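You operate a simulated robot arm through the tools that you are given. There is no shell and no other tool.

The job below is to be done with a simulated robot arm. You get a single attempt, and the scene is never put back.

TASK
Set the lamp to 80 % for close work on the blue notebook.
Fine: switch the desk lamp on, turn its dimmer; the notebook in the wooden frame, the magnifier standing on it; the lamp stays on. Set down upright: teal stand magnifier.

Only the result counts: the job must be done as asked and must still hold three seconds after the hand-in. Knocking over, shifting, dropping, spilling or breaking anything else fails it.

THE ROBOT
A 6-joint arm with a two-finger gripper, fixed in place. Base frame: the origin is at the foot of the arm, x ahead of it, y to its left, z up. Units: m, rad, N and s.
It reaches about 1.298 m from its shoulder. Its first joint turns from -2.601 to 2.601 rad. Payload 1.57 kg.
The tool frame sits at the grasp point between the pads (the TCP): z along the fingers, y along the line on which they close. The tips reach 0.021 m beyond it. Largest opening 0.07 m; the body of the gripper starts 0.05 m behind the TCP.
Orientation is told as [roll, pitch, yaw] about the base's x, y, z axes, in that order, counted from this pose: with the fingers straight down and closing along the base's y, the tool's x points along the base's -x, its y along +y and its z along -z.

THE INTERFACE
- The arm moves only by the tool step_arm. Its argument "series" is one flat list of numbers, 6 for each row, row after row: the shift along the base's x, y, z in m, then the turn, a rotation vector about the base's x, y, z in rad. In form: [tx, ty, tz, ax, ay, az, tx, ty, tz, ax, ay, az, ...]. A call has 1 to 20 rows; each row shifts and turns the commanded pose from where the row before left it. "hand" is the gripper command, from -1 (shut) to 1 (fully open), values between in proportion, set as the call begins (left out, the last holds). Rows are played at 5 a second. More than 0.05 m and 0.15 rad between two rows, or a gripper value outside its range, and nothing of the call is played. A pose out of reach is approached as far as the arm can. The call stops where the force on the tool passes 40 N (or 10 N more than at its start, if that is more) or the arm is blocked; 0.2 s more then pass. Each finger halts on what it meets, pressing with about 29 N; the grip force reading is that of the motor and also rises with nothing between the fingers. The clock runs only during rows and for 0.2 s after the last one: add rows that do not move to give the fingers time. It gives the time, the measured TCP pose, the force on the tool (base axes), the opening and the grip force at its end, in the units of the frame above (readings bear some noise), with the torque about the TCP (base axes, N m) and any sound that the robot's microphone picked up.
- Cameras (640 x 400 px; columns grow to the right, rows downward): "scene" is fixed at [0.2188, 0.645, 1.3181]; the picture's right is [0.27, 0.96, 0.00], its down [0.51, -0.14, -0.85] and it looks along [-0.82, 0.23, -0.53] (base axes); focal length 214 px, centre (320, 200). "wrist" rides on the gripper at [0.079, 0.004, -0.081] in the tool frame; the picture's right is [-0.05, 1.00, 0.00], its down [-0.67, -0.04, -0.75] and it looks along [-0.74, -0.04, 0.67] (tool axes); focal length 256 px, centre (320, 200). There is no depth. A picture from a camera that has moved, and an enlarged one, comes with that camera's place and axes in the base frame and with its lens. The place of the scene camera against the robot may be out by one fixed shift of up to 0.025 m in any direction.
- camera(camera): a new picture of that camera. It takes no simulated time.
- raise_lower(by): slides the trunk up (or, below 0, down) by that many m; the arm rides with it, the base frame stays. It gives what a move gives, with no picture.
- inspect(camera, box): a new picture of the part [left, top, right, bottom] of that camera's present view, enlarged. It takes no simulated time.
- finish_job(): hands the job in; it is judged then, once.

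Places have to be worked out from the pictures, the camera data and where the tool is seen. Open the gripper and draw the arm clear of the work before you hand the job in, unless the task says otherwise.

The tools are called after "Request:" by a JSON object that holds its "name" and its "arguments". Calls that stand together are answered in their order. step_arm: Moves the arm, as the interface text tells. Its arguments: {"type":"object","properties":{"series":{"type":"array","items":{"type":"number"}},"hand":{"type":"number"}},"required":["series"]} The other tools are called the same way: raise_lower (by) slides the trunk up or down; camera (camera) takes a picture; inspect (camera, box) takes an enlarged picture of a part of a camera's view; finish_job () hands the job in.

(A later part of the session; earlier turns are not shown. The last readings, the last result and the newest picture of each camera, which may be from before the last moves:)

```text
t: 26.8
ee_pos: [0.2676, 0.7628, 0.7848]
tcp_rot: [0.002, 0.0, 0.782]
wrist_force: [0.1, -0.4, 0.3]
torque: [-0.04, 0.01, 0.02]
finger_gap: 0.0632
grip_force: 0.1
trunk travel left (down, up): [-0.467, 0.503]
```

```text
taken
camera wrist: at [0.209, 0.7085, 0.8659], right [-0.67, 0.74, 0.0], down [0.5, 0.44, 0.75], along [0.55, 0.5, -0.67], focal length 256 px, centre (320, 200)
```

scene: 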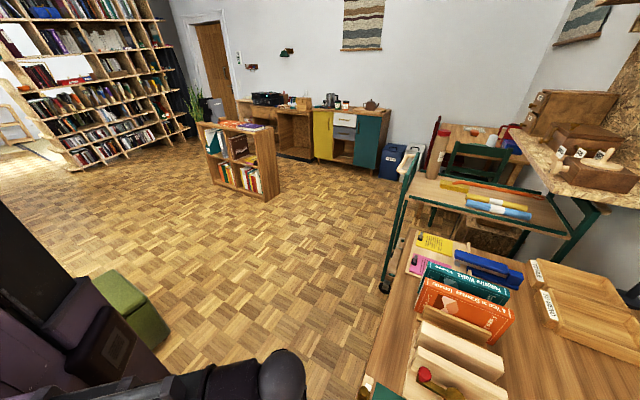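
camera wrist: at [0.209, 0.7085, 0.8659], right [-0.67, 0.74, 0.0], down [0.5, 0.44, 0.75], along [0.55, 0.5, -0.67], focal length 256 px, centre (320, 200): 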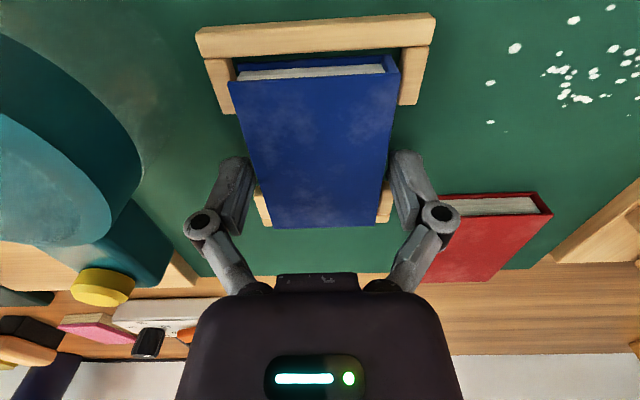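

Released with the gap at 0.063; the notebook lies in the frame. Raise straight up and check from above.

Request:
{"name": "raise_lower", "arguments": {"by": 0.1}}

Request:
{"name": "camera", "arguments": {"camera": "wrist"}}

Request:
{"name": "inspect", "arguments": {"camera": "wrist", "box": [120, 0, 400, 160]}}

```text
t: 28.1
ee_pos: [0.268, 0.7608, 0.8848]
tcp_rot: [-0.001, 0.001, 0.785]
wrist_force: [-0.4, -0.3, -0.4]
torque: [-0.02, 0.0, -0.03]
finger_gap: 0.0633
grip_force: 0.2
trunk travel left (down, up): [-0.567, 0.403]
```

```text
taken
camera wrist: at [0.209, 0.7086, 0.9658], right [-0.67, 0.74, 0.0], down [0.5, 0.44, 0.75], along [0.55, 0.5, -0.67], focal length 256 px, centre (320, 200)
```

wrist: 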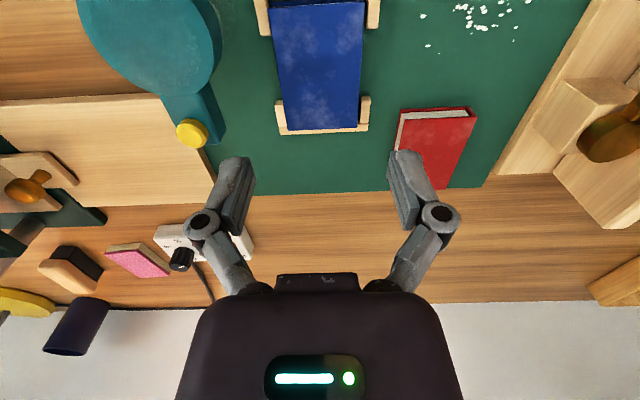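

```text
2.29 times, centred on (260, 80) of wrist
camera zoom: at [0.209, 0.7086, 0.9658], right [-0.67, 0.74, 0.0], down [0.5, 0.44, 0.75], along [0.55, 0.5, -0.67], focal length 585 px, centre (457, 474)
```

zoom: 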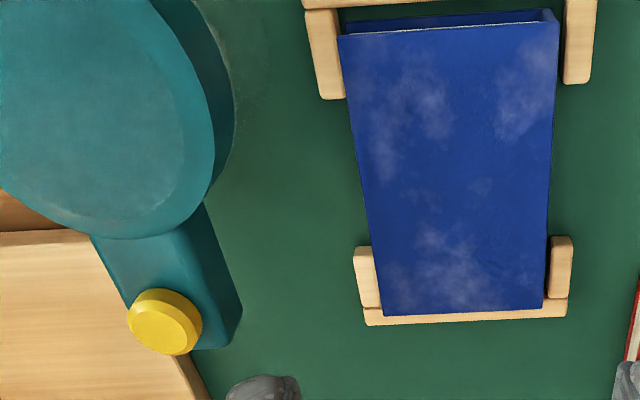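

The notebook is seated in the frame. Now I move back-right for a straight view of the magnifier (fingers stay above its top at z≈0.83).

Request:
{"name": "step_arm", "arguments": {"series": [0.0007, -0.0374, 0, 0, 0, 0, 0.0007, -0.0374, 0, 0, 0, 0, 0.0007, -0.0374, 0, 0, 0, 0, 0, 0, 0, 0, 0, 0], "hand": 1}}

Request:
{"name": "camera", "arguments": {"camera": "wrist"}}

Request:
{"name": "inspect", "arguments": {"camera": "wrist", "box": [220, 40, 420, 240]}}

```text
t: 29.1
ee_pos: [0.2678, 0.6482, 0.8858]
tcp_rot: [0.003, 0.001, 0.786]
wrist_force: [-0.3, 0.1, 0.2]
torque: [-0.01, 0.05, 0.0]
finger_gap: 0.07
grip_force: 0.0
trunk travel left (down, up): [-0.567, 0.403]
```

```text
taken
camera wrist: at [0.2095, 0.595, 0.966], right [-0.67, 0.74, 0.0], down [0.5, 0.44, 0.75], along [0.55, 0.5, -0.67], focal length 256 px, centre (320, 200)
```

wrist: 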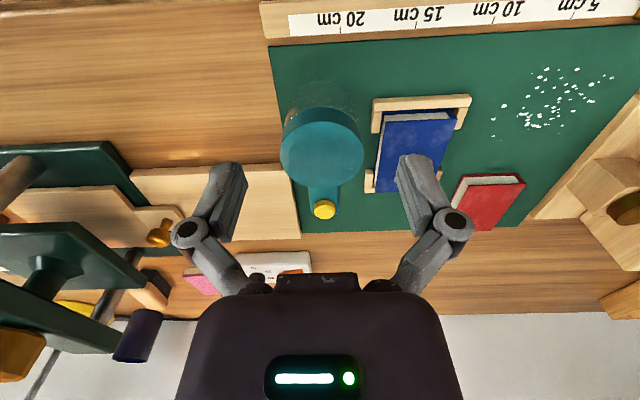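

```text
2.00 times, centred on (320, 140) of wrist
camera zoom: at [0.2095, 0.595, 0.966], right [-0.67, 0.74, 0.0], down [0.5, 0.44, 0.75], along [0.55, 0.5, -0.67], focal length 512 px, centre (320, 320)
```

zoom: 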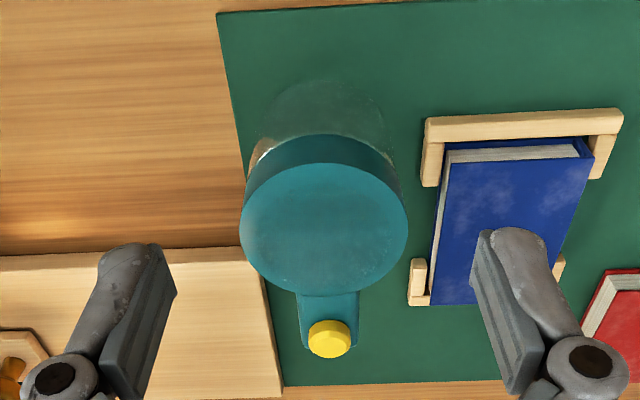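

Magnifier disc now in clear view. I zoom in for its clear skirt, rim height and handle.

Request:
{"name": "inspect", "arguments": {"camera": "wrist", "box": [265, 65, 385, 225]}}

Request:
{"name": "inspect", "arguments": {"camera": "wrist", "box": [270, 70, 380, 140]}}

```text
2.50 times, centred on (325, 145) of wrist
camera zoom: at [0.2095, 0.595, 0.966], right [-0.67, 0.74, 0.0], down [0.5, 0.44, 0.75], along [0.55, 0.5, -0.67], focal length 640 px, centre (308, 338)
```

zoom: 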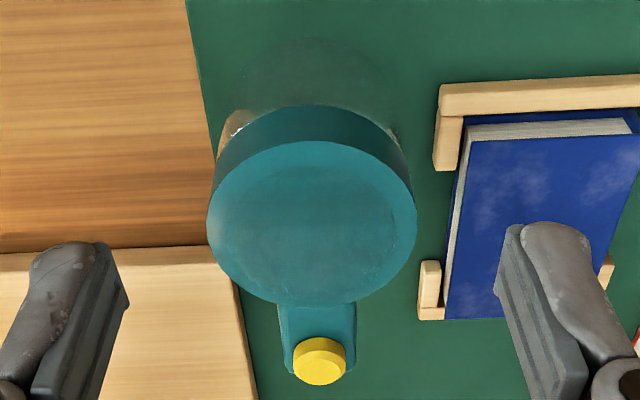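

```text
5.71 times, centred on (325, 105) of wrist
camera zoom: at [0.2095, 0.595, 0.966], right [-0.67, 0.74, 0.0], down [0.5, 0.44, 0.75], along [0.55, 0.5, -0.67], focal length 1463 px, centre (291, 743)
```

zoom: 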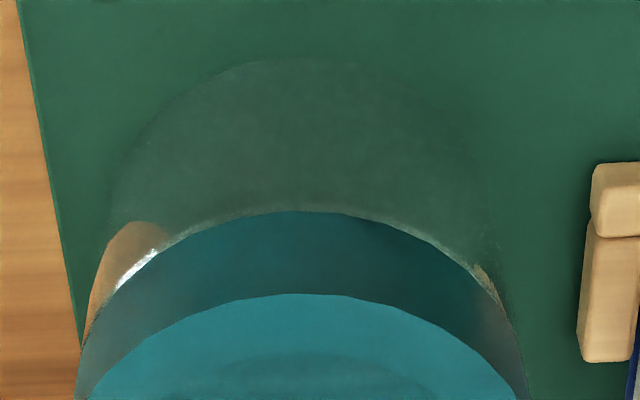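

The teal rim spans z≈0.804–0.822, diameter ≈0.058, centre ≈(u -0.268, v 0.684). I move the hand over it and lower partway to check.

Request:
{"name": "step_arm", "arguments": {"series": [0.0128, 0.0126, 0, 0, 0, 0, 0.0128, 0.0126, 0, 0, 0, 0, 0, 0, 0, 0, 0, 0], "hand": 1}}

Request:
{"name": "raise_lower", "arguments": {"by": -0.03}}

Request:
{"name": "camera", "arguments": {"camera": "wrist"}}

```text
t: 29.9
ee_pos: [0.2972, 0.6741, 0.8857]
tcp_rot: [0.003, 0.0, 0.783]
wrist_force: [0.4, 0.0, 0.0]
torque: [0.03, 0.01, 0.01]
finger_gap: 0.0701
grip_force: 0.0
trunk travel left (down, up): [-0.567, 0.403]
```

```text
t: 30.7
ee_pos: [0.2949, 0.6748, 0.8552]
tcp_rot: [0.002, 0.0, 0.783]
wrist_force: [0.5, -0.3, -0.2]
torque: [-0.02, -0.04, 0.03]
finger_gap: 0.07
grip_force: 0.1
trunk travel left (down, up): [-0.537, 0.433]
```

```text
taken
camera wrist: at [0.2365, 0.6208, 0.936], right [-0.67, 0.74, 0.0], down [0.5, 0.44, 0.75], along [0.55, 0.5, -0.67], focal length 256 px, centre (320, 200)
```

wrist: 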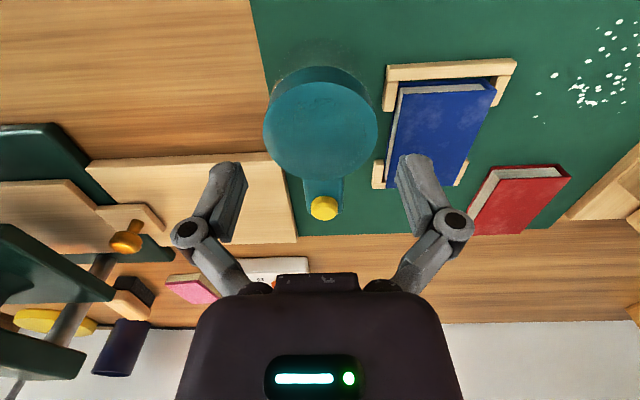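

Disc is centred between the fingers within a millimetre. Lowering around the rim.

Request:
{"name": "raise_lower", "arguments": {"by": -0.043}}

Request:
{"name": "camera", "arguments": {"camera": "wrist"}}

```text
t: 31.6
ee_pos: [0.2951, 0.6743, 0.8135]
tcp_rot: [0.003, 0.0, 0.783]
wrist_force: [-0.4, 0.3, 0.2]
torque: [-0.03, -0.01, 0.0]
finger_gap: 0.0701
grip_force: 0.1
trunk travel left (down, up): [-0.494, 0.476]
```

```text
taken
camera wrist: at [0.2365, 0.6208, 0.893], right [-0.67, 0.74, 0.0], down [0.5, 0.44, 0.75], along [0.55, 0.5, -0.67], focal length 256 px, centre (320, 200)
```

wrist: 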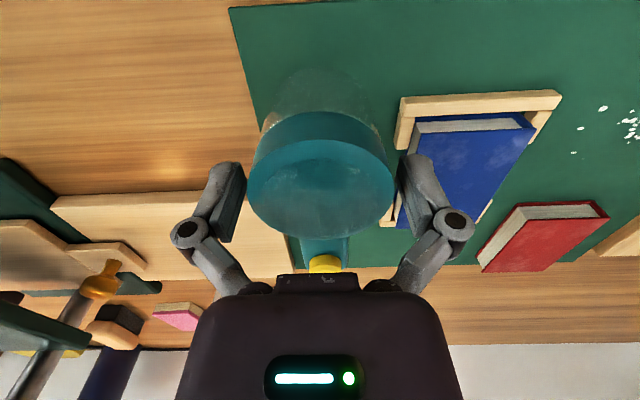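

The fingers stand on either side of the rim without contact. Close on the magnifier.

Request:
{"name": "step_arm", "arguments": {"series": [0, 0, 0, 0, 0, 0, 0, 0, 0, 0, 0, 0, 0, 0, 0, 0, 0, 0, 0, 0, 0, 0, 0, 0], "hand": -1}}

Request:
{"name": "camera", "arguments": {"camera": "wrist"}}

```text
t: 32.6
ee_pos: [0.2949, 0.6735, 0.8134]
tcp_rot: [0.003, -0.002, 0.785]
wrist_force: [-0.8, 2.6, 7.3]
torque: [0.08, 0.1, -0.01]
finger_gap: 0.0593
grip_force: 28.7
trunk travel left (down, up): [-0.494, 0.476]
```

```text
taken
camera wrist: at [0.2364, 0.6208, 0.8932], right [-0.67, 0.74, 0.0], down [0.5, 0.44, 0.75], along [0.55, 0.5, -0.67], focal length 256 px, centre (320, 200)
```

wrist: 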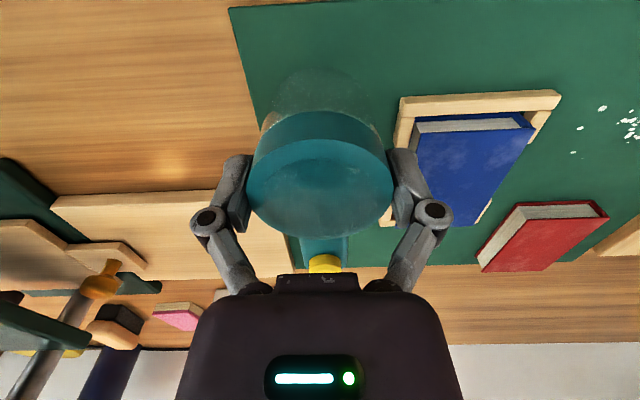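

Gripped at 0.0593 m with 29 N. Lift it 4.5 cm.

Request:
{"name": "raise_lower", "arguments": {"by": 0.045}}

Request:
{"name": "camera", "arguments": {"camera": "wrist"}}

```text
t: 33.4
ee_pos: [0.296, 0.674, 0.8564]
tcp_rot: [0.002, 0.002, 0.783]
wrist_force: [-0.5, 0.4, -3.1]
torque: [-0.03, 0.01, 0.01]
finger_gap: 0.0592
grip_force: 29.0
trunk travel left (down, up): [-0.539, 0.431]
```

```text
taken
camera wrist: at [0.2366, 0.6211, 0.9378], right [-0.67, 0.74, 0.0], down [0.5, 0.44, 0.74], along [0.55, 0.5, -0.67], focal length 256 px, centre (320, 200)
```

wrist: 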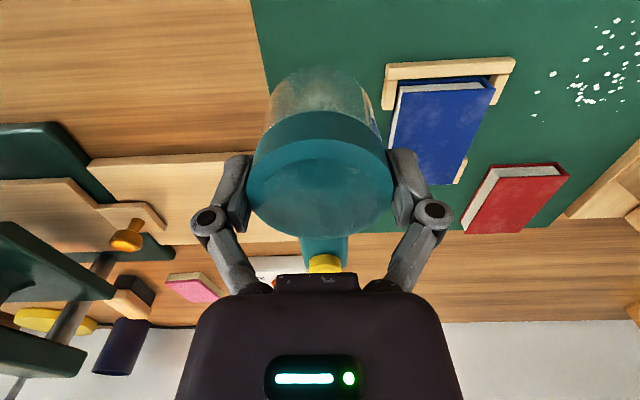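

Lifted steadily (about 3 N weight). Now carry it over the notebook's centre (same TCP spot as at the notebook's release).

Request:
{"name": "step_arm", "arguments": {"series": [-0.0069, 0.02185, 0, 0, 0, 0, -0.0069, 0.02185, 0, 0, 0, 0, -0.0069, 0.02185, 0, 0, 0, 0, -0.0069, 0.02185, 0, 0, 0, 0, 0, 0, 0, 0, 0, 0, 0, 0, 0, 0, 0, 0]}}

Request:
{"name": "camera", "arguments": {"camera": "wrist"}}

Request:
{"name": "inspect", "arguments": {"camera": "wrist", "box": [200, 20, 440, 240]}}

```text
t: 34.8
ee_pos: [0.2676, 0.761, 0.8567]
tcp_rot: [0.0, 0.0, 0.782]
wrist_force: [0.6, -0.1, -2.2]
torque: [0.01, 0.0, 0.02]
finger_gap: 0.0594
grip_force: 28.9
trunk travel left (down, up): [-0.539, 0.431]
```

```text
taken
camera wrist: at [0.2087, 0.7078, 0.9379], right [-0.67, 0.74, 0.0], down [0.5, 0.44, 0.75], along [0.55, 0.5, -0.67], focal length 256 px, centre (320, 200)
```

wrist: 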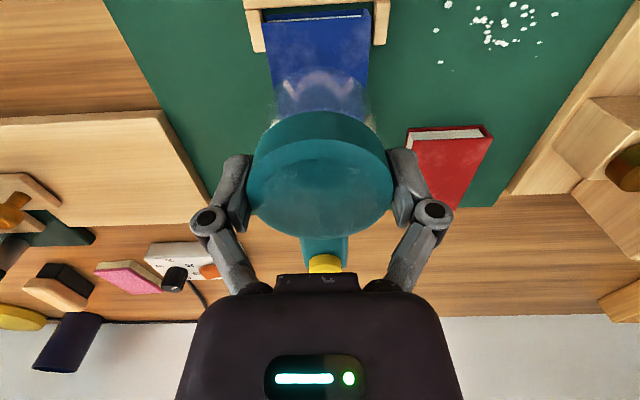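

```text
1.82 times, centred on (320, 130) of wrist
camera zoom: at [0.2087, 0.7078, 0.9379], right [-0.67, 0.74, 0.0], down [0.5, 0.44, 0.75], along [0.55, 0.5, -0.67], focal length 465 px, centre (320, 327)
```

zoom: 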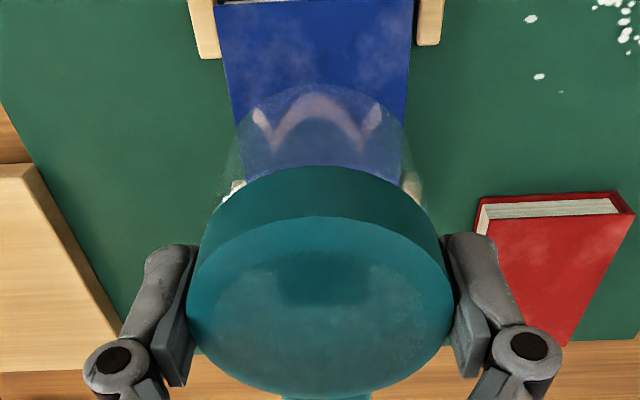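

The base is over the notebook, roughly 3 mm nearer than its centre, which leaves good margins. Lower in steps, watching the force.

Request:
{"name": "raise_lower", "arguments": {"by": -0.024}}

Request:
{"name": "inspect", "arguments": {"camera": "wrist", "box": [200, 20, 440, 240]}}

```text
t: 35.5
ee_pos: [0.2671, 0.7608, 0.8331]
tcp_rot: [0.001, 0.0, 0.785]
wrist_force: [0.6, -0.3, -1.5]
torque: [0.02, 0.01, -0.02]
finger_gap: 0.0592
grip_force: 29.0
trunk travel left (down, up): [-0.515, 0.455]
```

```text
1.82 times, centred on (320, 130) of wrist
camera zoom: at [0.2088, 0.7077, 0.9139], right [-0.67, 0.74, 0.0], down [0.5, 0.44, 0.75], along [0.55, 0.5, -0.67], focal length 465 px, centre (320, 327)
```

zoom: 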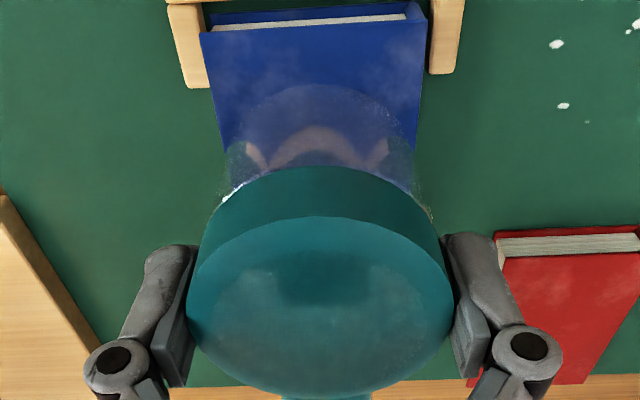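

Force still shows only the weight. Continue down in small steps.

Request:
{"name": "raise_lower", "arguments": {"by": -0.003}}

Request:
{"name": "raise_lower", "arguments": {"by": -0.001}}

```text
t: 36.0
ee_pos: [0.2667, 0.7606, 0.831]
tcp_rot: [0.002, 0.0, 0.784]
wrist_force: [0.7, 1.3, 4.2]
torque: [0.03, -0.01, -0.02]
finger_gap: 0.0592
grip_force: 28.8
trunk travel left (down, up): [-0.512, 0.458]
```

```text
t: 36.6
ee_pos: [0.2679, 0.7607, 0.83]
tcp_rot: [0.002, -0.002, 0.784]
wrist_force: [1.1, 3.8, 17.2]
torque: [0.14, -0.06, 0.03]
finger_gap: 0.0597
grip_force: 29.2
trunk travel left (down, up): [-0.511, 0.459]
```

Contact: force rose to +17 N, so the base is on the notebook. Ease up 1 mm, then open the fingers.

Request:
{"name": "raise_lower", "arguments": {"by": 0.001}}

Request:
{"name": "step_arm", "arguments": {"series": [0, 0, 0, 0, 0, 0, 0, 0, 0, 0, 0, 0, 0, 0, 0, 0, 0, 0], "hand": 1}}

Request:
{"name": "camera", "arguments": {"camera": "wrist"}}

```text
t: 37.1
ee_pos: [0.2684, 0.7603, 0.831]
tcp_rot: [0.003, -0.001, 0.784]
wrist_force: [0.8, 0.8, 7.1]
torque: [0.13, -0.03, -0.01]
finger_gap: 0.0592
grip_force: 29.1
trunk travel left (down, up): [-0.512, 0.458]
```

```text
t: 37.9
ee_pos: [0.2682, 0.7611, 0.8305]
tcp_rot: [0.002, -0.002, 0.784]
wrist_force: [-0.4, 0.1, 0.0]
torque: [0.0, 0.0, 0.01]
finger_gap: 0.0703
grip_force: 0.2
trunk travel left (down, up): [-0.512, 0.458]
```

```text
taken
camera wrist: at [0.2088, 0.7077, 0.9109], right [-0.67, 0.74, 0.0], down [0.5, 0.44, 0.75], along [0.55, 0.5, -0.67], focal length 256 px, centre (320, 200)
```

wrist: 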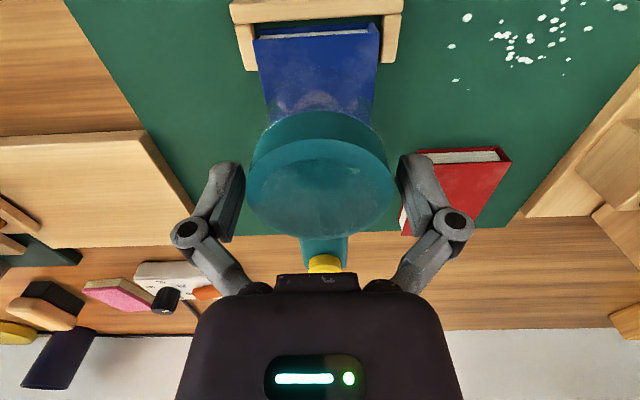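

Released, no contact force. Raise straight up well clear of the magnifier and check it.

Request:
{"name": "raise_lower", "arguments": {"by": 0.1}}

Request:
{"name": "camera", "arguments": {"camera": "wrist"}}

Request:
{"name": "inspect", "arguments": {"camera": "wrist", "box": [210, 0, 450, 150]}}

```text
t: 39.2
ee_pos: [0.2679, 0.7614, 0.9307]
tcp_rot: [0.002, 0.0, 0.784]
wrist_force: [-0.7, -0.3, 0.0]
torque: [0.02, 0.03, -0.03]
finger_gap: 0.07
grip_force: 0.0
trunk travel left (down, up): [-0.612, 0.358]
```

```text
taken
camera wrist: at [0.2087, 0.7078, 1.0108], right [-0.67, 0.74, 0.0], down [0.5, 0.44, 0.75], along [0.55, 0.5, -0.67], focal length 256 px, centre (320, 200)
```

wrist: 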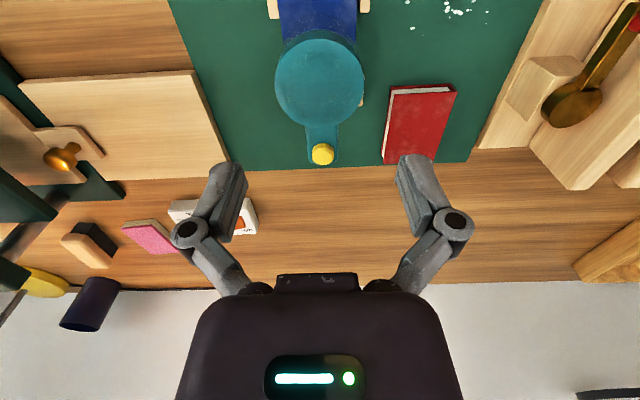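

```text
2.67 times, centred on (330, 75) of wrist
camera zoom: at [0.2087, 0.7078, 1.0108], right [-0.67, 0.74, 0.0], down [0.5, 0.44, 0.75], along [0.55, 0.5, -0.67], focal length 683 px, centre (293, 533)
```

zoom: 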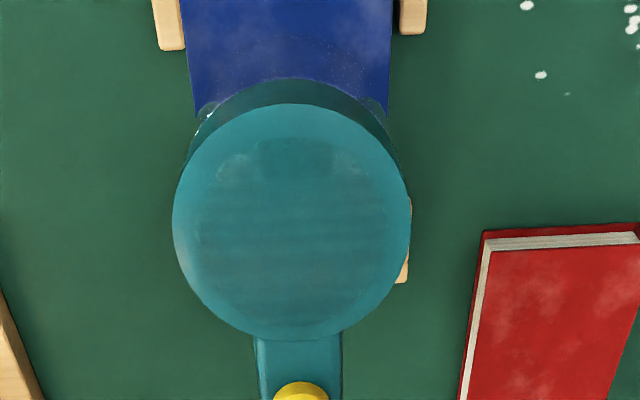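

The magnifier stands upright on the notebook. Next the lamp: move to a viewing position in front of the switch box.

Request:
{"name": "step_arm", "arguments": {"series": [0.0355, -0.015, 0, 0, 0, 0, 0.0355, -0.015, 0, 0, 0, 0, 0.0355, -0.015, 0, 0, 0, 0, 0.0355, -0.015, 0, 0, 0, 0, 0.0355, -0.015, 0, 0, 0, 0, 0, 0, 0, 0, 0, 0]}}

Request:
{"name": "camera", "arguments": {"camera": "wrist"}}

Request:
{"name": "inspect", "arguments": {"camera": "wrist", "box": [250, 140, 410, 240]}}

```text
t: 40.6
ee_pos: [0.4447, 0.6856, 0.9304]
tcp_rot: [0.002, 0.0, 0.786]
wrist_force: [0.1, 0.0, 0.1]
torque: [0.02, 0.0, 0.02]
finger_gap: 0.0698
grip_force: 0.0
trunk travel left (down, up): [-0.612, 0.358]
```

```text
taken
camera wrist: at [0.3863, 0.6321, 1.011], right [-0.67, 0.74, 0.0], down [0.5, 0.44, 0.75], along [0.55, 0.5, -0.67], focal length 256 px, centre (320, 200)
```

wrist: 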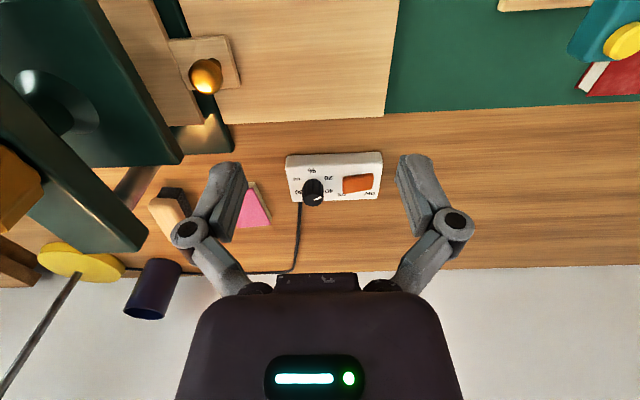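

```text
4.00 times, centred on (330, 190) of wrist
camera zoom: at [0.3863, 0.6321, 1.011], right [-0.67, 0.74, 0.0], down [0.5, 0.44, 0.75], along [0.55, 0.5, -0.67], focal length 1024 px, centre (280, 240)
```

zoom: 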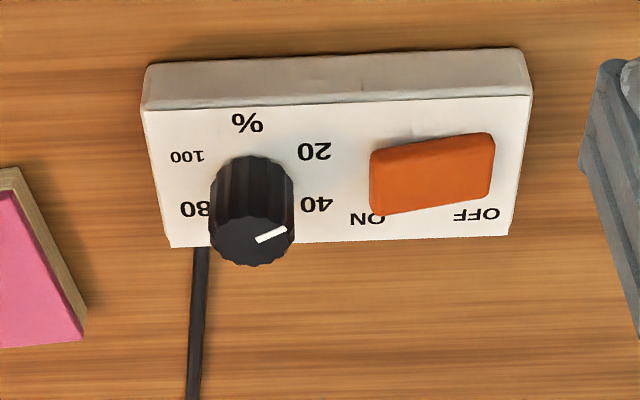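

The rocker's raised ON end is at about u=-0.191, v=0.9375, and the knob centre at u≈-0.1535. I close the fingers and move over the ON half of the rocker.

Request:
{"name": "step_arm", "arguments": {"series": [0.01965, 0.02925, 0, 0, 0, 0, 0.01965, 0.02925, 0, 0, 0, 0, 0.01965, 0.02925, 0, 0, 0, 0, 0.01965, 0.02925, 0, 0, 0, 0, 0, 0, 0, 0, 0, 0], "hand": -1}}

Request:
{"name": "raise_lower", "arguments": {"by": -0.07}}

Request:
{"name": "camera", "arguments": {"camera": "wrist"}}

Request:
{"name": "inspect", "arguments": {"camera": "wrist", "box": [220, 40, 420, 190]}}

```text
t: 41.8
ee_pos: [0.5212, 0.8032, 0.9314]
tcp_rot: [0.003, 0.0, 0.785]
wrist_force: [-0.1, -0.6, -0.3]
torque: [-0.01, 0.0, -0.01]
finger_gap: 0.0001
grip_force: 29.0
trunk travel left (down, up): [-0.612, 0.358]
```

```text
t: 42.9
ee_pos: [0.5221, 0.8034, 0.8603]
tcp_rot: [0.001, 0.0, 0.785]
wrist_force: [-1.0, 0.3, 0.2]
torque: [0.0, 0.03, 0.02]
finger_gap: 0.0
grip_force: 28.9
trunk travel left (down, up): [-0.542, 0.428]
```

```text
taken
camera wrist: at [0.4639, 0.75, 0.941], right [-0.67, 0.74, 0.0], down [0.5, 0.44, 0.75], along [0.55, 0.5, -0.67], focal length 256 px, centre (320, 200)
```

wrist: 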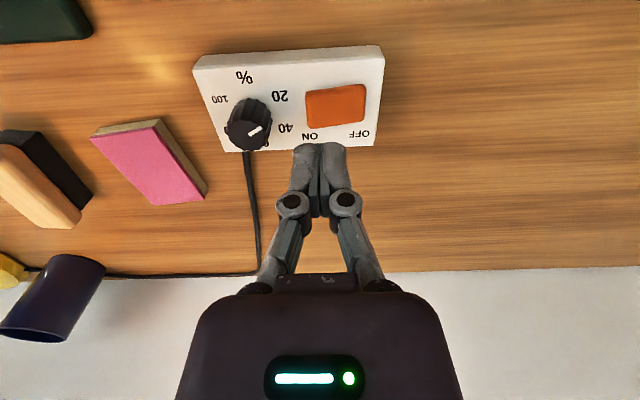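

```text
2.67 times, centred on (320, 115) of wrist
camera zoom: at [0.4639, 0.75, 0.941], right [-0.67, 0.74, 0.0], down [0.5, 0.44, 0.75], along [0.55, 0.5, -0.67], focal length 683 px, centre (320, 427)
```

zoom: 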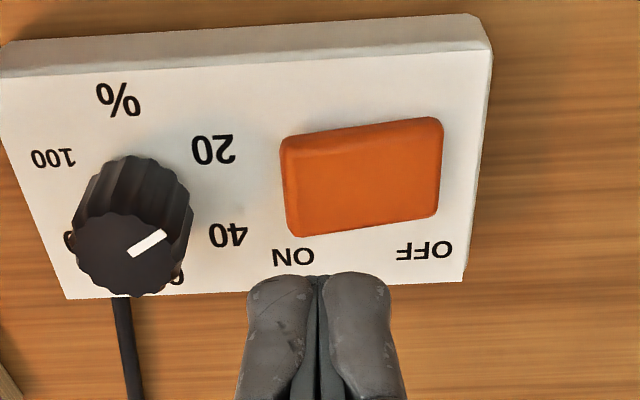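

The point under the TCP falls on the rocker's ON side; I shift 4 mm more toward the ON end and lower to just above it.

Request:
{"name": "step_arm", "arguments": {"series": [0.0028, -0.0028, 0, 0, 0, 0, 0, 0, 0, 0, 0, 0], "hand": -1}}

Request:
{"name": "raise_lower", "arguments": {"by": -0.036}}

Request:
{"name": "camera", "arguments": {"camera": "wrist"}}

Request:
{"name": "inspect", "arguments": {"camera": "wrist", "box": [220, 80, 420, 230]}}

```text
t: 43.5
ee_pos: [0.5236, 0.7997, 0.8606]
tcp_rot: [0.002, -0.001, 0.784]
wrist_force: [0.2, 0.0, 0.3]
torque: [0.0, 0.01, -0.01]
finger_gap: 0.0001
grip_force: 28.3
trunk travel left (down, up): [-0.542, 0.428]
```

```text
t: 44.3
ee_pos: [0.5264, 0.8004, 0.8243]
tcp_rot: [0.002, 0.0, 0.783]
wrist_force: [-0.1, -1.0, 0.1]
torque: [0.0, 0.04, -0.01]
finger_gap: 0.0
grip_force: 28.5
trunk travel left (down, up): [-0.506, 0.464]
```

```text
taken
camera wrist: at [0.4668, 0.7474, 0.905], right [-0.67, 0.74, 0.0], down [0.5, 0.44, 0.75], along [0.55, 0.5, -0.67], focal length 256 px, centre (320, 200)
```

wrist: 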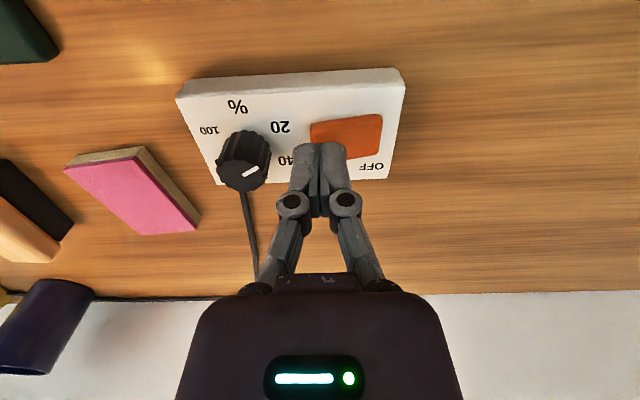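

```text
2.67 times, centred on (320, 155) of wrist
camera zoom: at [0.4668, 0.7474, 0.905], right [-0.67, 0.74, 0.0], down [0.5, 0.44, 0.75], along [0.55, 0.5, -0.67], focal length 683 px, centre (320, 320)
```

zoom: 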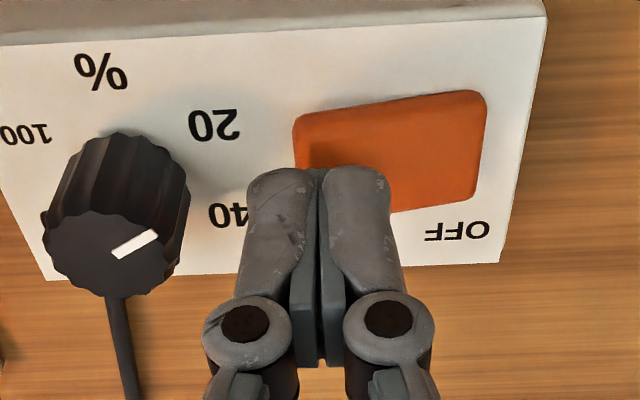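

Fingertips are above the ON end. Now press down in small steps, watching force and sound.

Request:
{"name": "raise_lower", "arguments": {"by": -0.008}}

Request:
{"name": "raise_lower", "arguments": {"by": -0.003}}

```text
t: 44.9
ee_pos: [0.5256, 0.8, 0.8157]
tcp_rot: [0.0, 0.001, 0.783]
wrist_force: [0.9, -0.5, -1.0]
torque: [0.0, -0.01, 0.0]
finger_gap: 0.0
grip_force: 28.8
trunk travel left (down, up): [-0.498, 0.472]
```

```text
t: 45.4
ee_pos: [0.5257, 0.8016, 0.8136]
tcp_rot: [0.003, 0.0, 0.785]
wrist_force: [-0.5, -0.6, 0.6]
torque: [0.03, 0.02, 0.01]
finger_gap: 0.0001
grip_force: 28.9
trunk travel left (down, up): [-0.495, 0.475]
heard: click
```

A click was heard at tip height ≈0.7925. Raise and look at the rocker and the lamp.

Request:
{"name": "raise_lower", "arguments": {"by": 0.05}}

Request:
{"name": "camera", "arguments": {"camera": "wrist"}}

Request:
{"name": "inspect", "arguments": {"camera": "wrist", "box": [220, 40, 420, 190]}}

```text
t: 46.3
ee_pos: [0.5249, 0.8014, 0.8642]
tcp_rot: [0.002, -0.001, 0.783]
wrist_force: [-0.9, -0.3, 0.0]
torque: [-0.01, 0.0, -0.02]
finger_gap: 0.0001
grip_force: 28.1
trunk travel left (down, up): [-0.545, 0.425]
```

```text
taken
camera wrist: at [0.4669, 0.7477, 0.9438], right [-0.67, 0.74, 0.0], down [0.5, 0.44, 0.74], along [0.55, 0.5, -0.67], focal length 256 px, centre (320, 200)
```

wrist: 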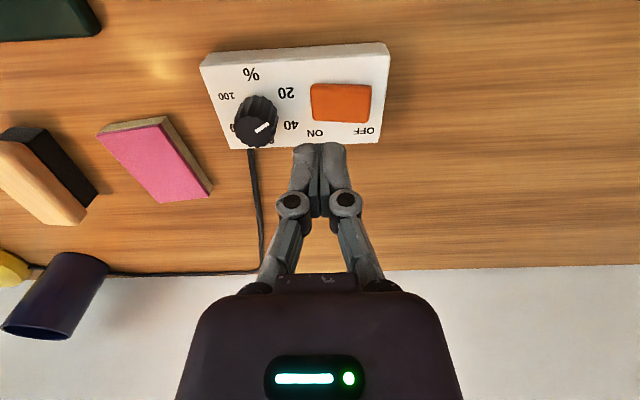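

```text
2.67 times, centred on (320, 115) of wrist
camera zoom: at [0.4669, 0.7477, 0.9438], right [-0.67, 0.74, 0.0], down [0.5, 0.44, 0.74], along [0.55, 0.5, -0.67], focal length 683 px, centre (320, 427)
```

zoom: 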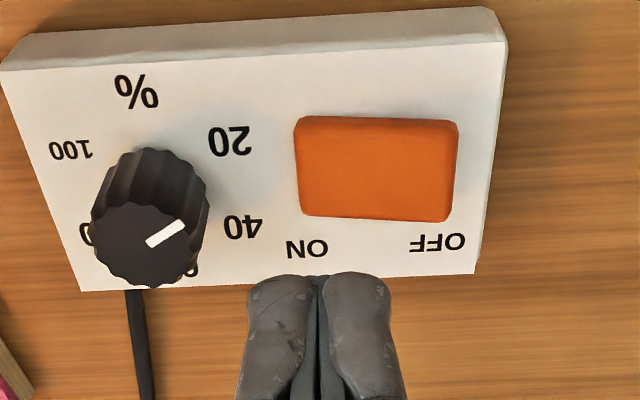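

The rocker has flipped to ON. Next the dimmer: I open to ~0.045 m, turn the hand +45° and move over the knob at (0.5589, 0.7764), staying above it.

Request:
{"name": "step_arm", "arguments": {"series": [0.00555, -0.00407, 0, 0, 0, 0.1309, 0.00555, -0.00407, 0, 0, 0, 0.1309, 0.00555, -0.00407, 0, 0, 0, 0.1309, 0.00555, -0.00407, 0, 0, 0, 0.1309, 0.00555, -0.00407, 0, 0, 0, 0.1309, 0.00555, -0.00407, 0, 0, 0, 0.1309, 0, 0, 0, 0, 0, 0, 0, 0, 0, 0, 0, 0], "hand": 0.286}}

Request:
{"name": "camera", "arguments": {"camera": "wrist"}}

Request:
{"name": "inspect", "arguments": {"camera": "wrist", "box": [220, 40, 420, 190]}}

```text
t: 48.1
ee_pos: [0.5589, 0.776, 0.8632]
tcp_rot: [0.0, 0.001, 1.57]
wrist_force: [0.7, 0.1, 0.5]
torque: [-0.02, -0.01, 0.03]
finger_gap: 0.0451
grip_force: 0.1
trunk travel left (down, up): [-0.545, 0.425]
```

```text
taken
camera wrist: at [0.5553, 0.6971, 0.9439], right [-1.0, 0.05, 0.0], down [0.04, 0.67, 0.74], along [0.04, 0.74, -0.67], focal length 256 px, centre (320, 200)
```

wrist: 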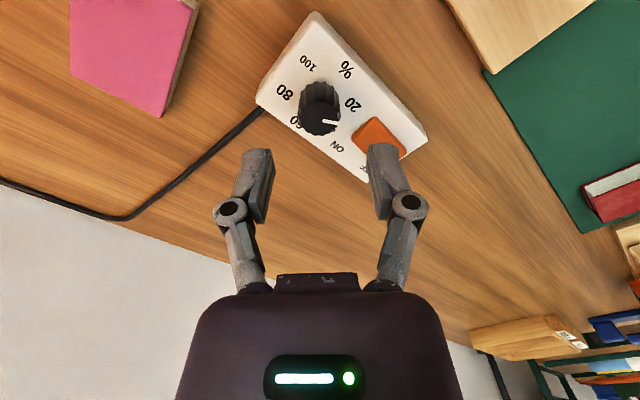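

```text
2.67 times, centred on (320, 115) of wrist
camera zoom: at [0.5553, 0.6971, 0.9439], right [-1.0, 0.05, 0.0], down [0.04, 0.67, 0.74], along [0.04, 0.74, -0.67], focal length 683 px, centre (320, 427)
```

zoom: 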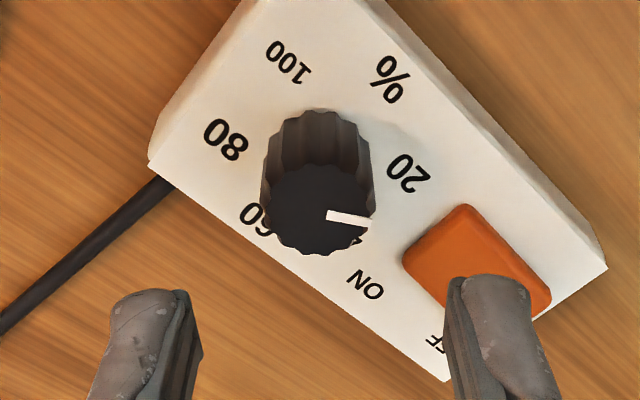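

Knob is centred between the fingers within about 0.5 mm. Lower around it, first most of the way.

Request:
{"name": "raise_lower", "arguments": {"by": -0.045}}

Request:
{"name": "camera", "arguments": {"camera": "wrist"}}

```text
t: 49.0
ee_pos: [0.5591, 0.7764, 0.8179]
tcp_rot: [0.002, 0.0, 1.568]
wrist_force: [0.6, -1.0, 0.0]
torque: [0.03, 0.04, 0.0]
finger_gap: 0.0449
grip_force: 0.1
trunk travel left (down, up): [-0.5, 0.47]
```

```text
taken
camera wrist: at [0.5552, 0.697, 0.899], right [-1.0, 0.05, 0.0], down [0.04, 0.67, 0.75], along [0.04, 0.74, -0.67], focal length 256 px, centre (320, 200)
```

wrist: 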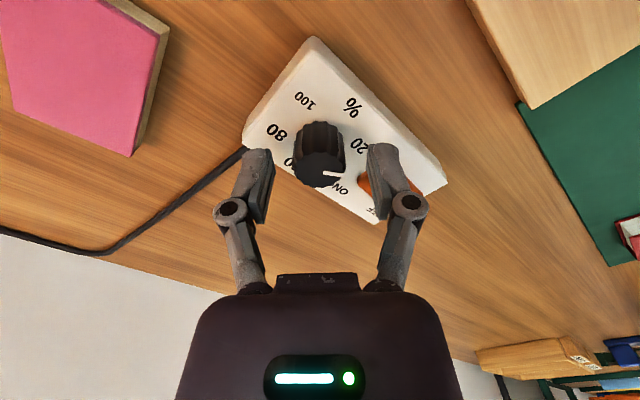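

No contact. Lower 6 mm more and close gently on the knob.

Request:
{"name": "raise_lower", "arguments": {"by": -0.006}}

Request:
{"name": "step_arm", "arguments": {"series": [0, 0, 0, 0, 0, 0, 0, 0, 0, 0, 0, 0, 0, 0, 0, 0, 0, 0, 0, 0, 0, 0, 0, 0], "hand": -1}}

Request:
{"name": "camera", "arguments": {"camera": "wrist"}}

```text
t: 49.5
ee_pos: [0.5593, 0.7772, 0.8119]
tcp_rot: [0.004, 0.002, 1.569]
wrist_force: [0.0, 0.4, 0.2]
torque: [-0.01, 0.0, 0.0]
finger_gap: 0.0446
grip_force: 0.1
trunk travel left (down, up): [-0.494, 0.476]
```

```text
t: 50.5
ee_pos: [0.5587, 0.7761, 0.8125]
tcp_rot: [0.002, -0.002, 1.569]
wrist_force: [6.9, 2.9, 9.2]
torque: [0.07, -0.14, 0.03]
finger_gap: 0.0235
grip_force: 31.6
trunk travel left (down, up): [-0.494, 0.476]
```

```text
taken
camera wrist: at [0.5556, 0.697, 0.8933], right [-1.0, 0.05, 0.0], down [0.04, 0.67, 0.75], along [0.04, 0.74, -0.67], focal length 256 px, centre (320, 200)
```

wrist: 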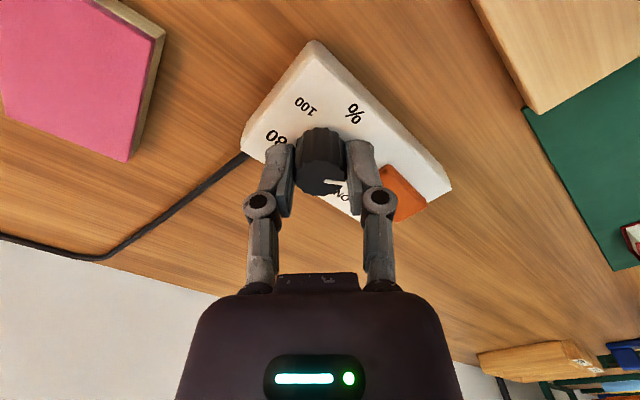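

Gripped on the knob (gap 0.0235). Turn clockwise (negative about z) ~30° first and check readings.

Request:
{"name": "step_arm", "arguments": {"series": [0, 0, 0, 0, 0, -0.1309, 0, 0, 0, 0, 0, -0.1309, 0, 0, 0, 0, 0, -0.1309, 0, 0, 0, 0, 0, -0.1309, 0, 0, 0, 0, 0, 0]}}

Request:
{"name": "camera", "arguments": {"camera": "wrist"}}

```text
t: 51.7
ee_pos: [0.5596, 0.7765, 0.8132]
tcp_rot: [0.003, -0.001, 1.043]
wrist_force: [8.3, 7.5, 13.6]
torque: [-0.34, 0.12, -0.05]
finger_gap: 0.0236
grip_force: 32.3
trunk travel left (down, up): [-0.494, 0.476]
```

```text
taken
camera wrist: at [0.5161, 0.7099, 0.8933], right [-0.84, 0.55, 0.0], down [0.37, 0.56, 0.75], along [0.41, 0.62, -0.67], focal length 256 px, centre (320, 200)
```

wrist: 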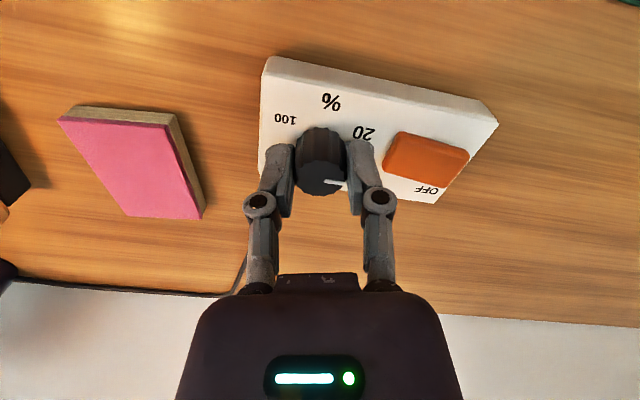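

The knob follows (pointer stays fixed relative to the hand). Continue clockwise another 60°.

Request:
{"name": "step_arm", "arguments": {"series": [0, 0, 0, 0, 0, -0.1309, 0, 0, 0, 0, 0, -0.1309, 0, 0, 0, 0, 0, -0.1309, 0, 0, 0, 0, 0, -0.1309, 0, 0, 0, 0, 0, -0.1309, 0, 0, 0, 0, 0, -0.1309, 0, 0, 0, 0, 0, -0.1309, 0, 0, 0, 0, 0, -0.1309, 0, 0, 0, 0, 0, 0]}}

Request:
{"name": "camera", "arguments": {"camera": "wrist"}}

```text
t: 53.7
ee_pos: [0.5593, 0.7768, 0.8134]
tcp_rot: [0.002, -0.001, -0.004]
wrist_force: [7.7, 8.5, 12.4]
torque: [0.18, -0.12, 0.03]
finger_gap: 0.024
grip_force: 31.8
trunk travel left (down, up): [-0.494, 0.476]
```

```text
taken
camera wrist: at [0.4799, 0.7811, 0.8933], right [0.06, 1.0, 0.0], down [0.67, -0.04, 0.75], along [0.74, -0.04, -0.67], focal length 256 px, centre (320, 200)
```

wrist: 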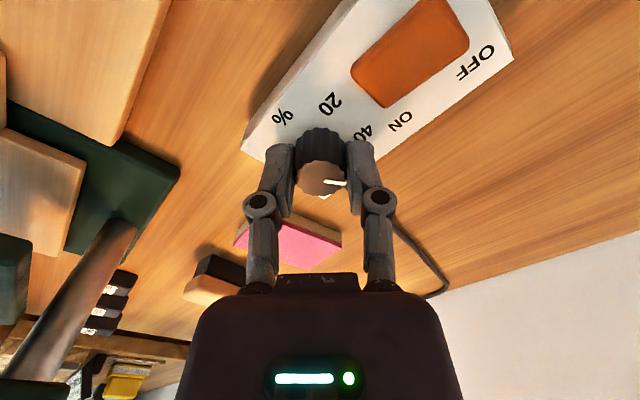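

Half done: the pointer has moved 90° and forces are modest. Continue clockwise another 45° in the same grip, checking reach.

Request:
{"name": "step_arm", "arguments": {"series": [0, 0, 0, 0, 0, -0.1309, 0, 0, 0, 0, 0, -0.1309, 0, 0, 0, 0, 0, -0.1309, 0, 0, 0, 0, 0, -0.1309, 0, 0, 0, 0, 0, -0.1309, 0, 0, 0, 0, 0, -0.1309, 0, 0, 0, 0, 0, 0]}}

Request:
{"name": "camera", "arguments": {"camera": "wrist"}}

```text
t: 55.3
ee_pos: [0.5586, 0.7781, 0.8131]
tcp_rot: [0.004, -0.001, -0.789]
wrist_force: [16.2, 15.7, 18.8]
torque: [-0.21, -0.87, 0.02]
finger_gap: 0.0237
grip_force: 31.9
trunk travel left (down, up): [-0.494, 0.476]
```

```text
taken
camera wrist: at [0.5061, 0.8362, 0.8933], right [0.75, 0.67, 0.0], down [0.44, -0.5, 0.75], along [0.5, -0.55, -0.67], focal length 256 px, centre (320, 200)
```

wrist: 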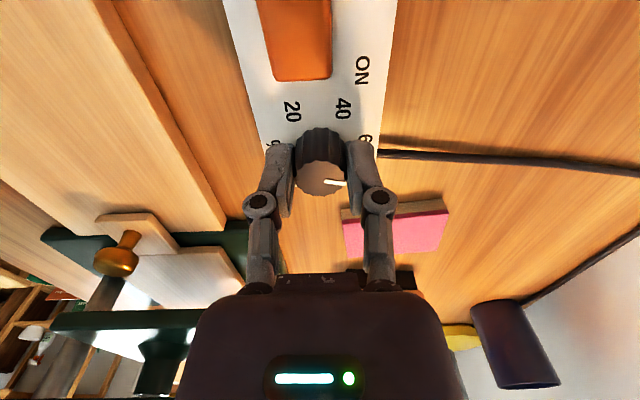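

Pointer is near 65 %; lateral force has grown to ~(16, 16) N, so the TCP is slightly short of the knob axis. I shift ~1 mm in +x,+y to relieve it.

Request:
{"name": "step_arm", "arguments": {"series": [0.0006, 0.0006, 0, 0, 0, 0, 0, 0, 0, 0, 0, 0]}}

```text
t: 55.9
ee_pos: [0.5586, 0.7771, 0.8125]
tcp_rot: [0.004, 0.0, -0.786]
wrist_force: [12.5, 10.5, 14.1]
torque: [0.16, -0.65, 0.03]
finger_gap: 0.0239
grip_force: 32.1
trunk travel left (down, up): [-0.494, 0.476]
```

Force drops. A bit more shift, then continue the turn by 22°.

Request:
{"name": "step_arm", "arguments": {"series": [0.0007, 0.0007, 0, 0, 0, 0, 0, 0, 0, 0, 0, -0.1309, 0, 0, 0, 0, 0, -0.1309, 0, 0, 0, 0, 0, -0.1309, 0, 0, 0, 0, 0, 0]}}

Request:
{"name": "camera", "arguments": {"camera": "wrist"}}

```text
t: 57.1
ee_pos: [0.5584, 0.7777, 0.813]
tcp_rot: [-0.001, -0.001, -1.182]
wrist_force: [-4.5, 4.3, 5.0]
torque: [0.5, 0.29, 0.0]
finger_gap: 0.024
grip_force: 31.7
trunk travel left (down, up): [-0.494, 0.476]
```

```text
taken
camera wrist: at [0.5334, 0.8523, 0.8933], right [0.94, 0.33, 0.0], down [0.22, -0.63, 0.74], along [0.25, -0.7, -0.67], focal length 256 px, centre (320, 200)
```

wrist: 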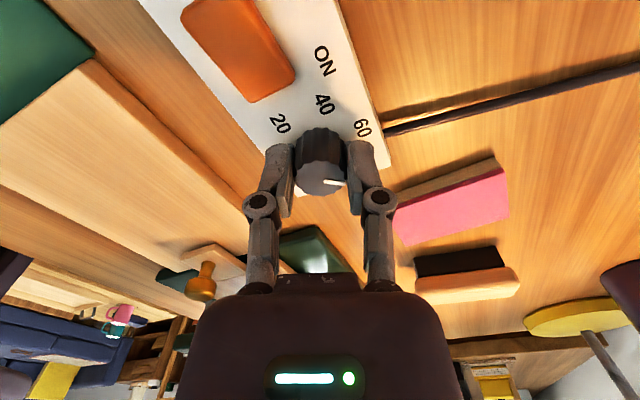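

Forces are low again. I zoom in on the pointer to measure its present direction.

Request:
{"name": "inspect", "arguments": {"camera": "wrist", "box": [260, 80, 400, 220]}}

Request:
{"name": "inspect", "arguments": {"camera": "wrist", "box": [290, 120, 360, 200]}}

```text
2.86 times, centred on (330, 150) of wrist
camera zoom: at [0.5334, 0.8523, 0.8933], right [0.94, 0.33, 0.0], down [0.22, -0.63, 0.74], along [0.25, -0.7, -0.67], focal length 731 px, centre (291, 343)
```

zoom: 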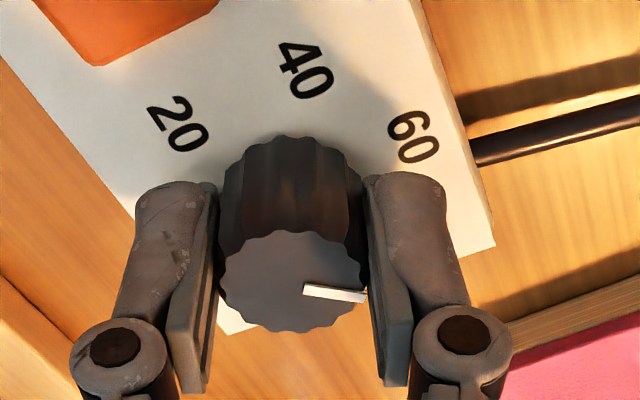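

```text
5.00 times, centred on (325, 160) of wrist
camera zoom: at [0.5334, 0.8523, 0.8933], right [0.94, 0.33, 0.0], down [0.22, -0.63, 0.74], along [0.25, -0.7, -0.67], focal length 1280 px, centre (295, 400)
```

zoom: 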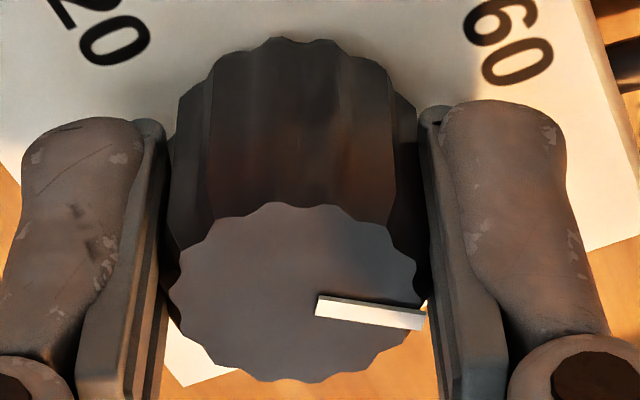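

The pointer is now at ≈9° from +x (≈72 %); the 80 mark is at -15°, so ≈24° clockwise remain. Turn 22.5° and measure again.

Request:
{"name": "step_arm", "arguments": {"series": [0, 0, 0, 0, 0, -0.1309, 0, 0, 0, 0, 0, -0.1309, 0, 0, 0, 0, 0, -0.1309, 0, 0, 0, 0, 0, 0, 0, 0, 0, 0, 0, 0]}}

Request:
{"name": "inspect", "arguments": {"camera": "wrist", "box": [290, 120, 360, 200]}}

Request:
{"name": "camera", "arguments": {"camera": "wrist"}}

```text
t: 58.3
ee_pos: [0.5598, 0.777, 0.8122]
tcp_rot: [0.001, -0.001, -1.573]
wrist_force: [-10.3, -0.5, -0.9]
torque: [0.93, 0.17, -0.04]
finger_gap: 0.0241
grip_force: 32.3
trunk travel left (down, up): [-0.494, 0.476]
```

```text
5.00 times, centred on (325, 160) of wrist
camera zoom: at [0.5641, 0.8568, 0.8932], right [1.0, -0.05, 0.0], down [-0.04, -0.67, 0.75], along [-0.04, -0.74, -0.67], focal length 1280 px, centre (295, 400)
```

zoom: 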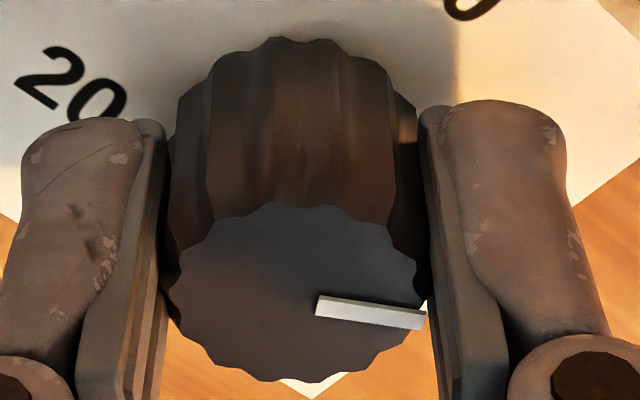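

```text
taken
camera wrist: at [0.5641, 0.8568, 0.8932], right [1.0, -0.05, 0.0], down [-0.04, -0.67, 0.75], along [-0.04, -0.74, -0.67], focal length 256 px, centre (320, 200)
```

wrist: 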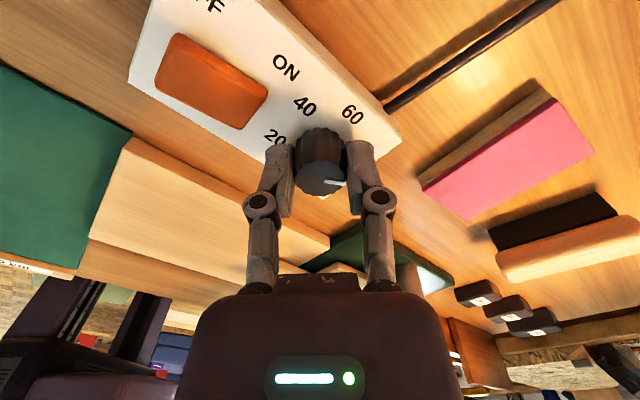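

Pointer now at about -13°, i.e. ≈79.4 %. I add the last 0.03 rad, then open the fingers and raise to look at the dial.

Request:
{"name": "step_arm", "arguments": {"series": [0, 0, 0, 0, 0, -0.03, 0, 0, 0, 0, 0, 0, 0, 0, 0, 0, 0, 0]}}

Request:
{"name": "step_arm", "arguments": {"series": [0, 0, 0, 0, 0, 0, 0, 0, 0, 0, 0, 0, 0, 0, 0, 0, 0, 0], "hand": 0.286}}

Request:
{"name": "raise_lower", "arguments": {"by": 0.06}}

Request:
{"name": "camera", "arguments": {"camera": "wrist"}}

Request:
{"name": "inspect", "arguments": {"camera": "wrist", "box": [240, 30, 400, 180]}}

```text
t: 59.1
ee_pos: [0.5602, 0.7779, 0.8131]
tcp_rot: [0.002, -0.002, -1.603]
wrist_force: [-11.5, -2.9, -2.7]
torque: [0.44, 0.25, -0.01]
finger_gap: 0.0237
grip_force: 31.7
trunk travel left (down, up): [-0.494, 0.476]
```

```text
t: 59.9
ee_pos: [0.5612, 0.7778, 0.8115]
tcp_rot: [0.001, 0.0, -1.601]
wrist_force: [0.3, -0.1, 0.0]
torque: [0.03, -0.01, 0.03]
finger_gap: 0.045
grip_force: 0.0
trunk travel left (down, up): [-0.494, 0.476]
```

```text
t: 60.9
ee_pos: [0.5606, 0.7767, 0.8723]
tcp_rot: [0.001, 0.0, -1.601]
wrist_force: [0.1, 0.1, 0.1]
torque: [-0.02, 0.02, 0.02]
finger_gap: 0.0449
grip_force: 0.0
trunk travel left (down, up): [-0.554, 0.416]
```

```text
taken
camera wrist: at [0.5674, 0.8569, 0.9528], right [1.0, -0.08, 0.0], down [-0.06, -0.66, 0.75], along [-0.06, -0.74, -0.67], focal length 256 px, centre (320, 200)
```

wrist: 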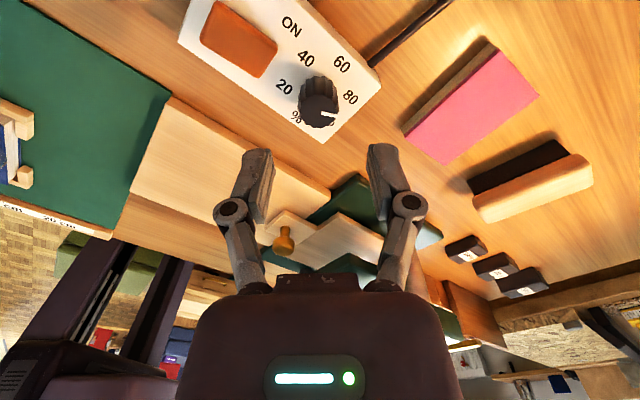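

```text
2.67 times, centred on (320, 105) of wrist
camera zoom: at [0.5674, 0.8569, 0.9528], right [1.0, -0.08, 0.0], down [-0.06, -0.66, 0.75], along [-0.06, -0.74, -0.67], focal length 683 px, centre (320, 453)
```

zoom: 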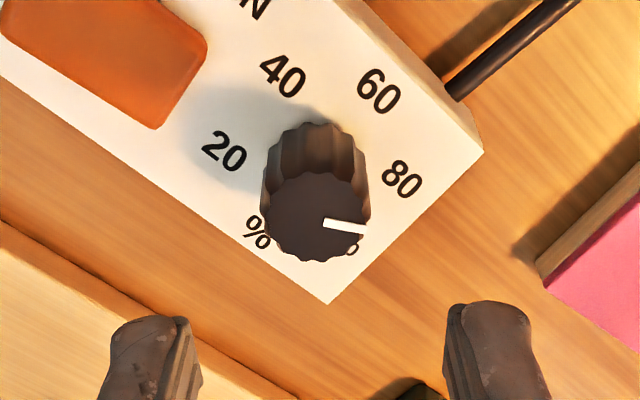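

The pointer appears aimed at the 80 mark. I zoom further for an exact reading.

Request:
{"name": "inspect", "arguments": {"camera": "wrist", "box": [290, 60, 370, 140]}}

```text
5.00 times, centred on (330, 100) of wrist
camera zoom: at [0.5674, 0.8569, 0.9528], right [1.0, -0.08, 0.0], down [-0.06, -0.66, 0.75], along [-0.06, -0.74, -0.67], focal length 1280 px, centre (270, 700)
```

zoom: 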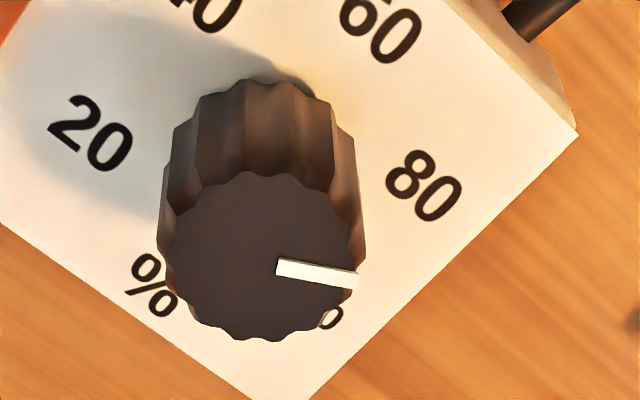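

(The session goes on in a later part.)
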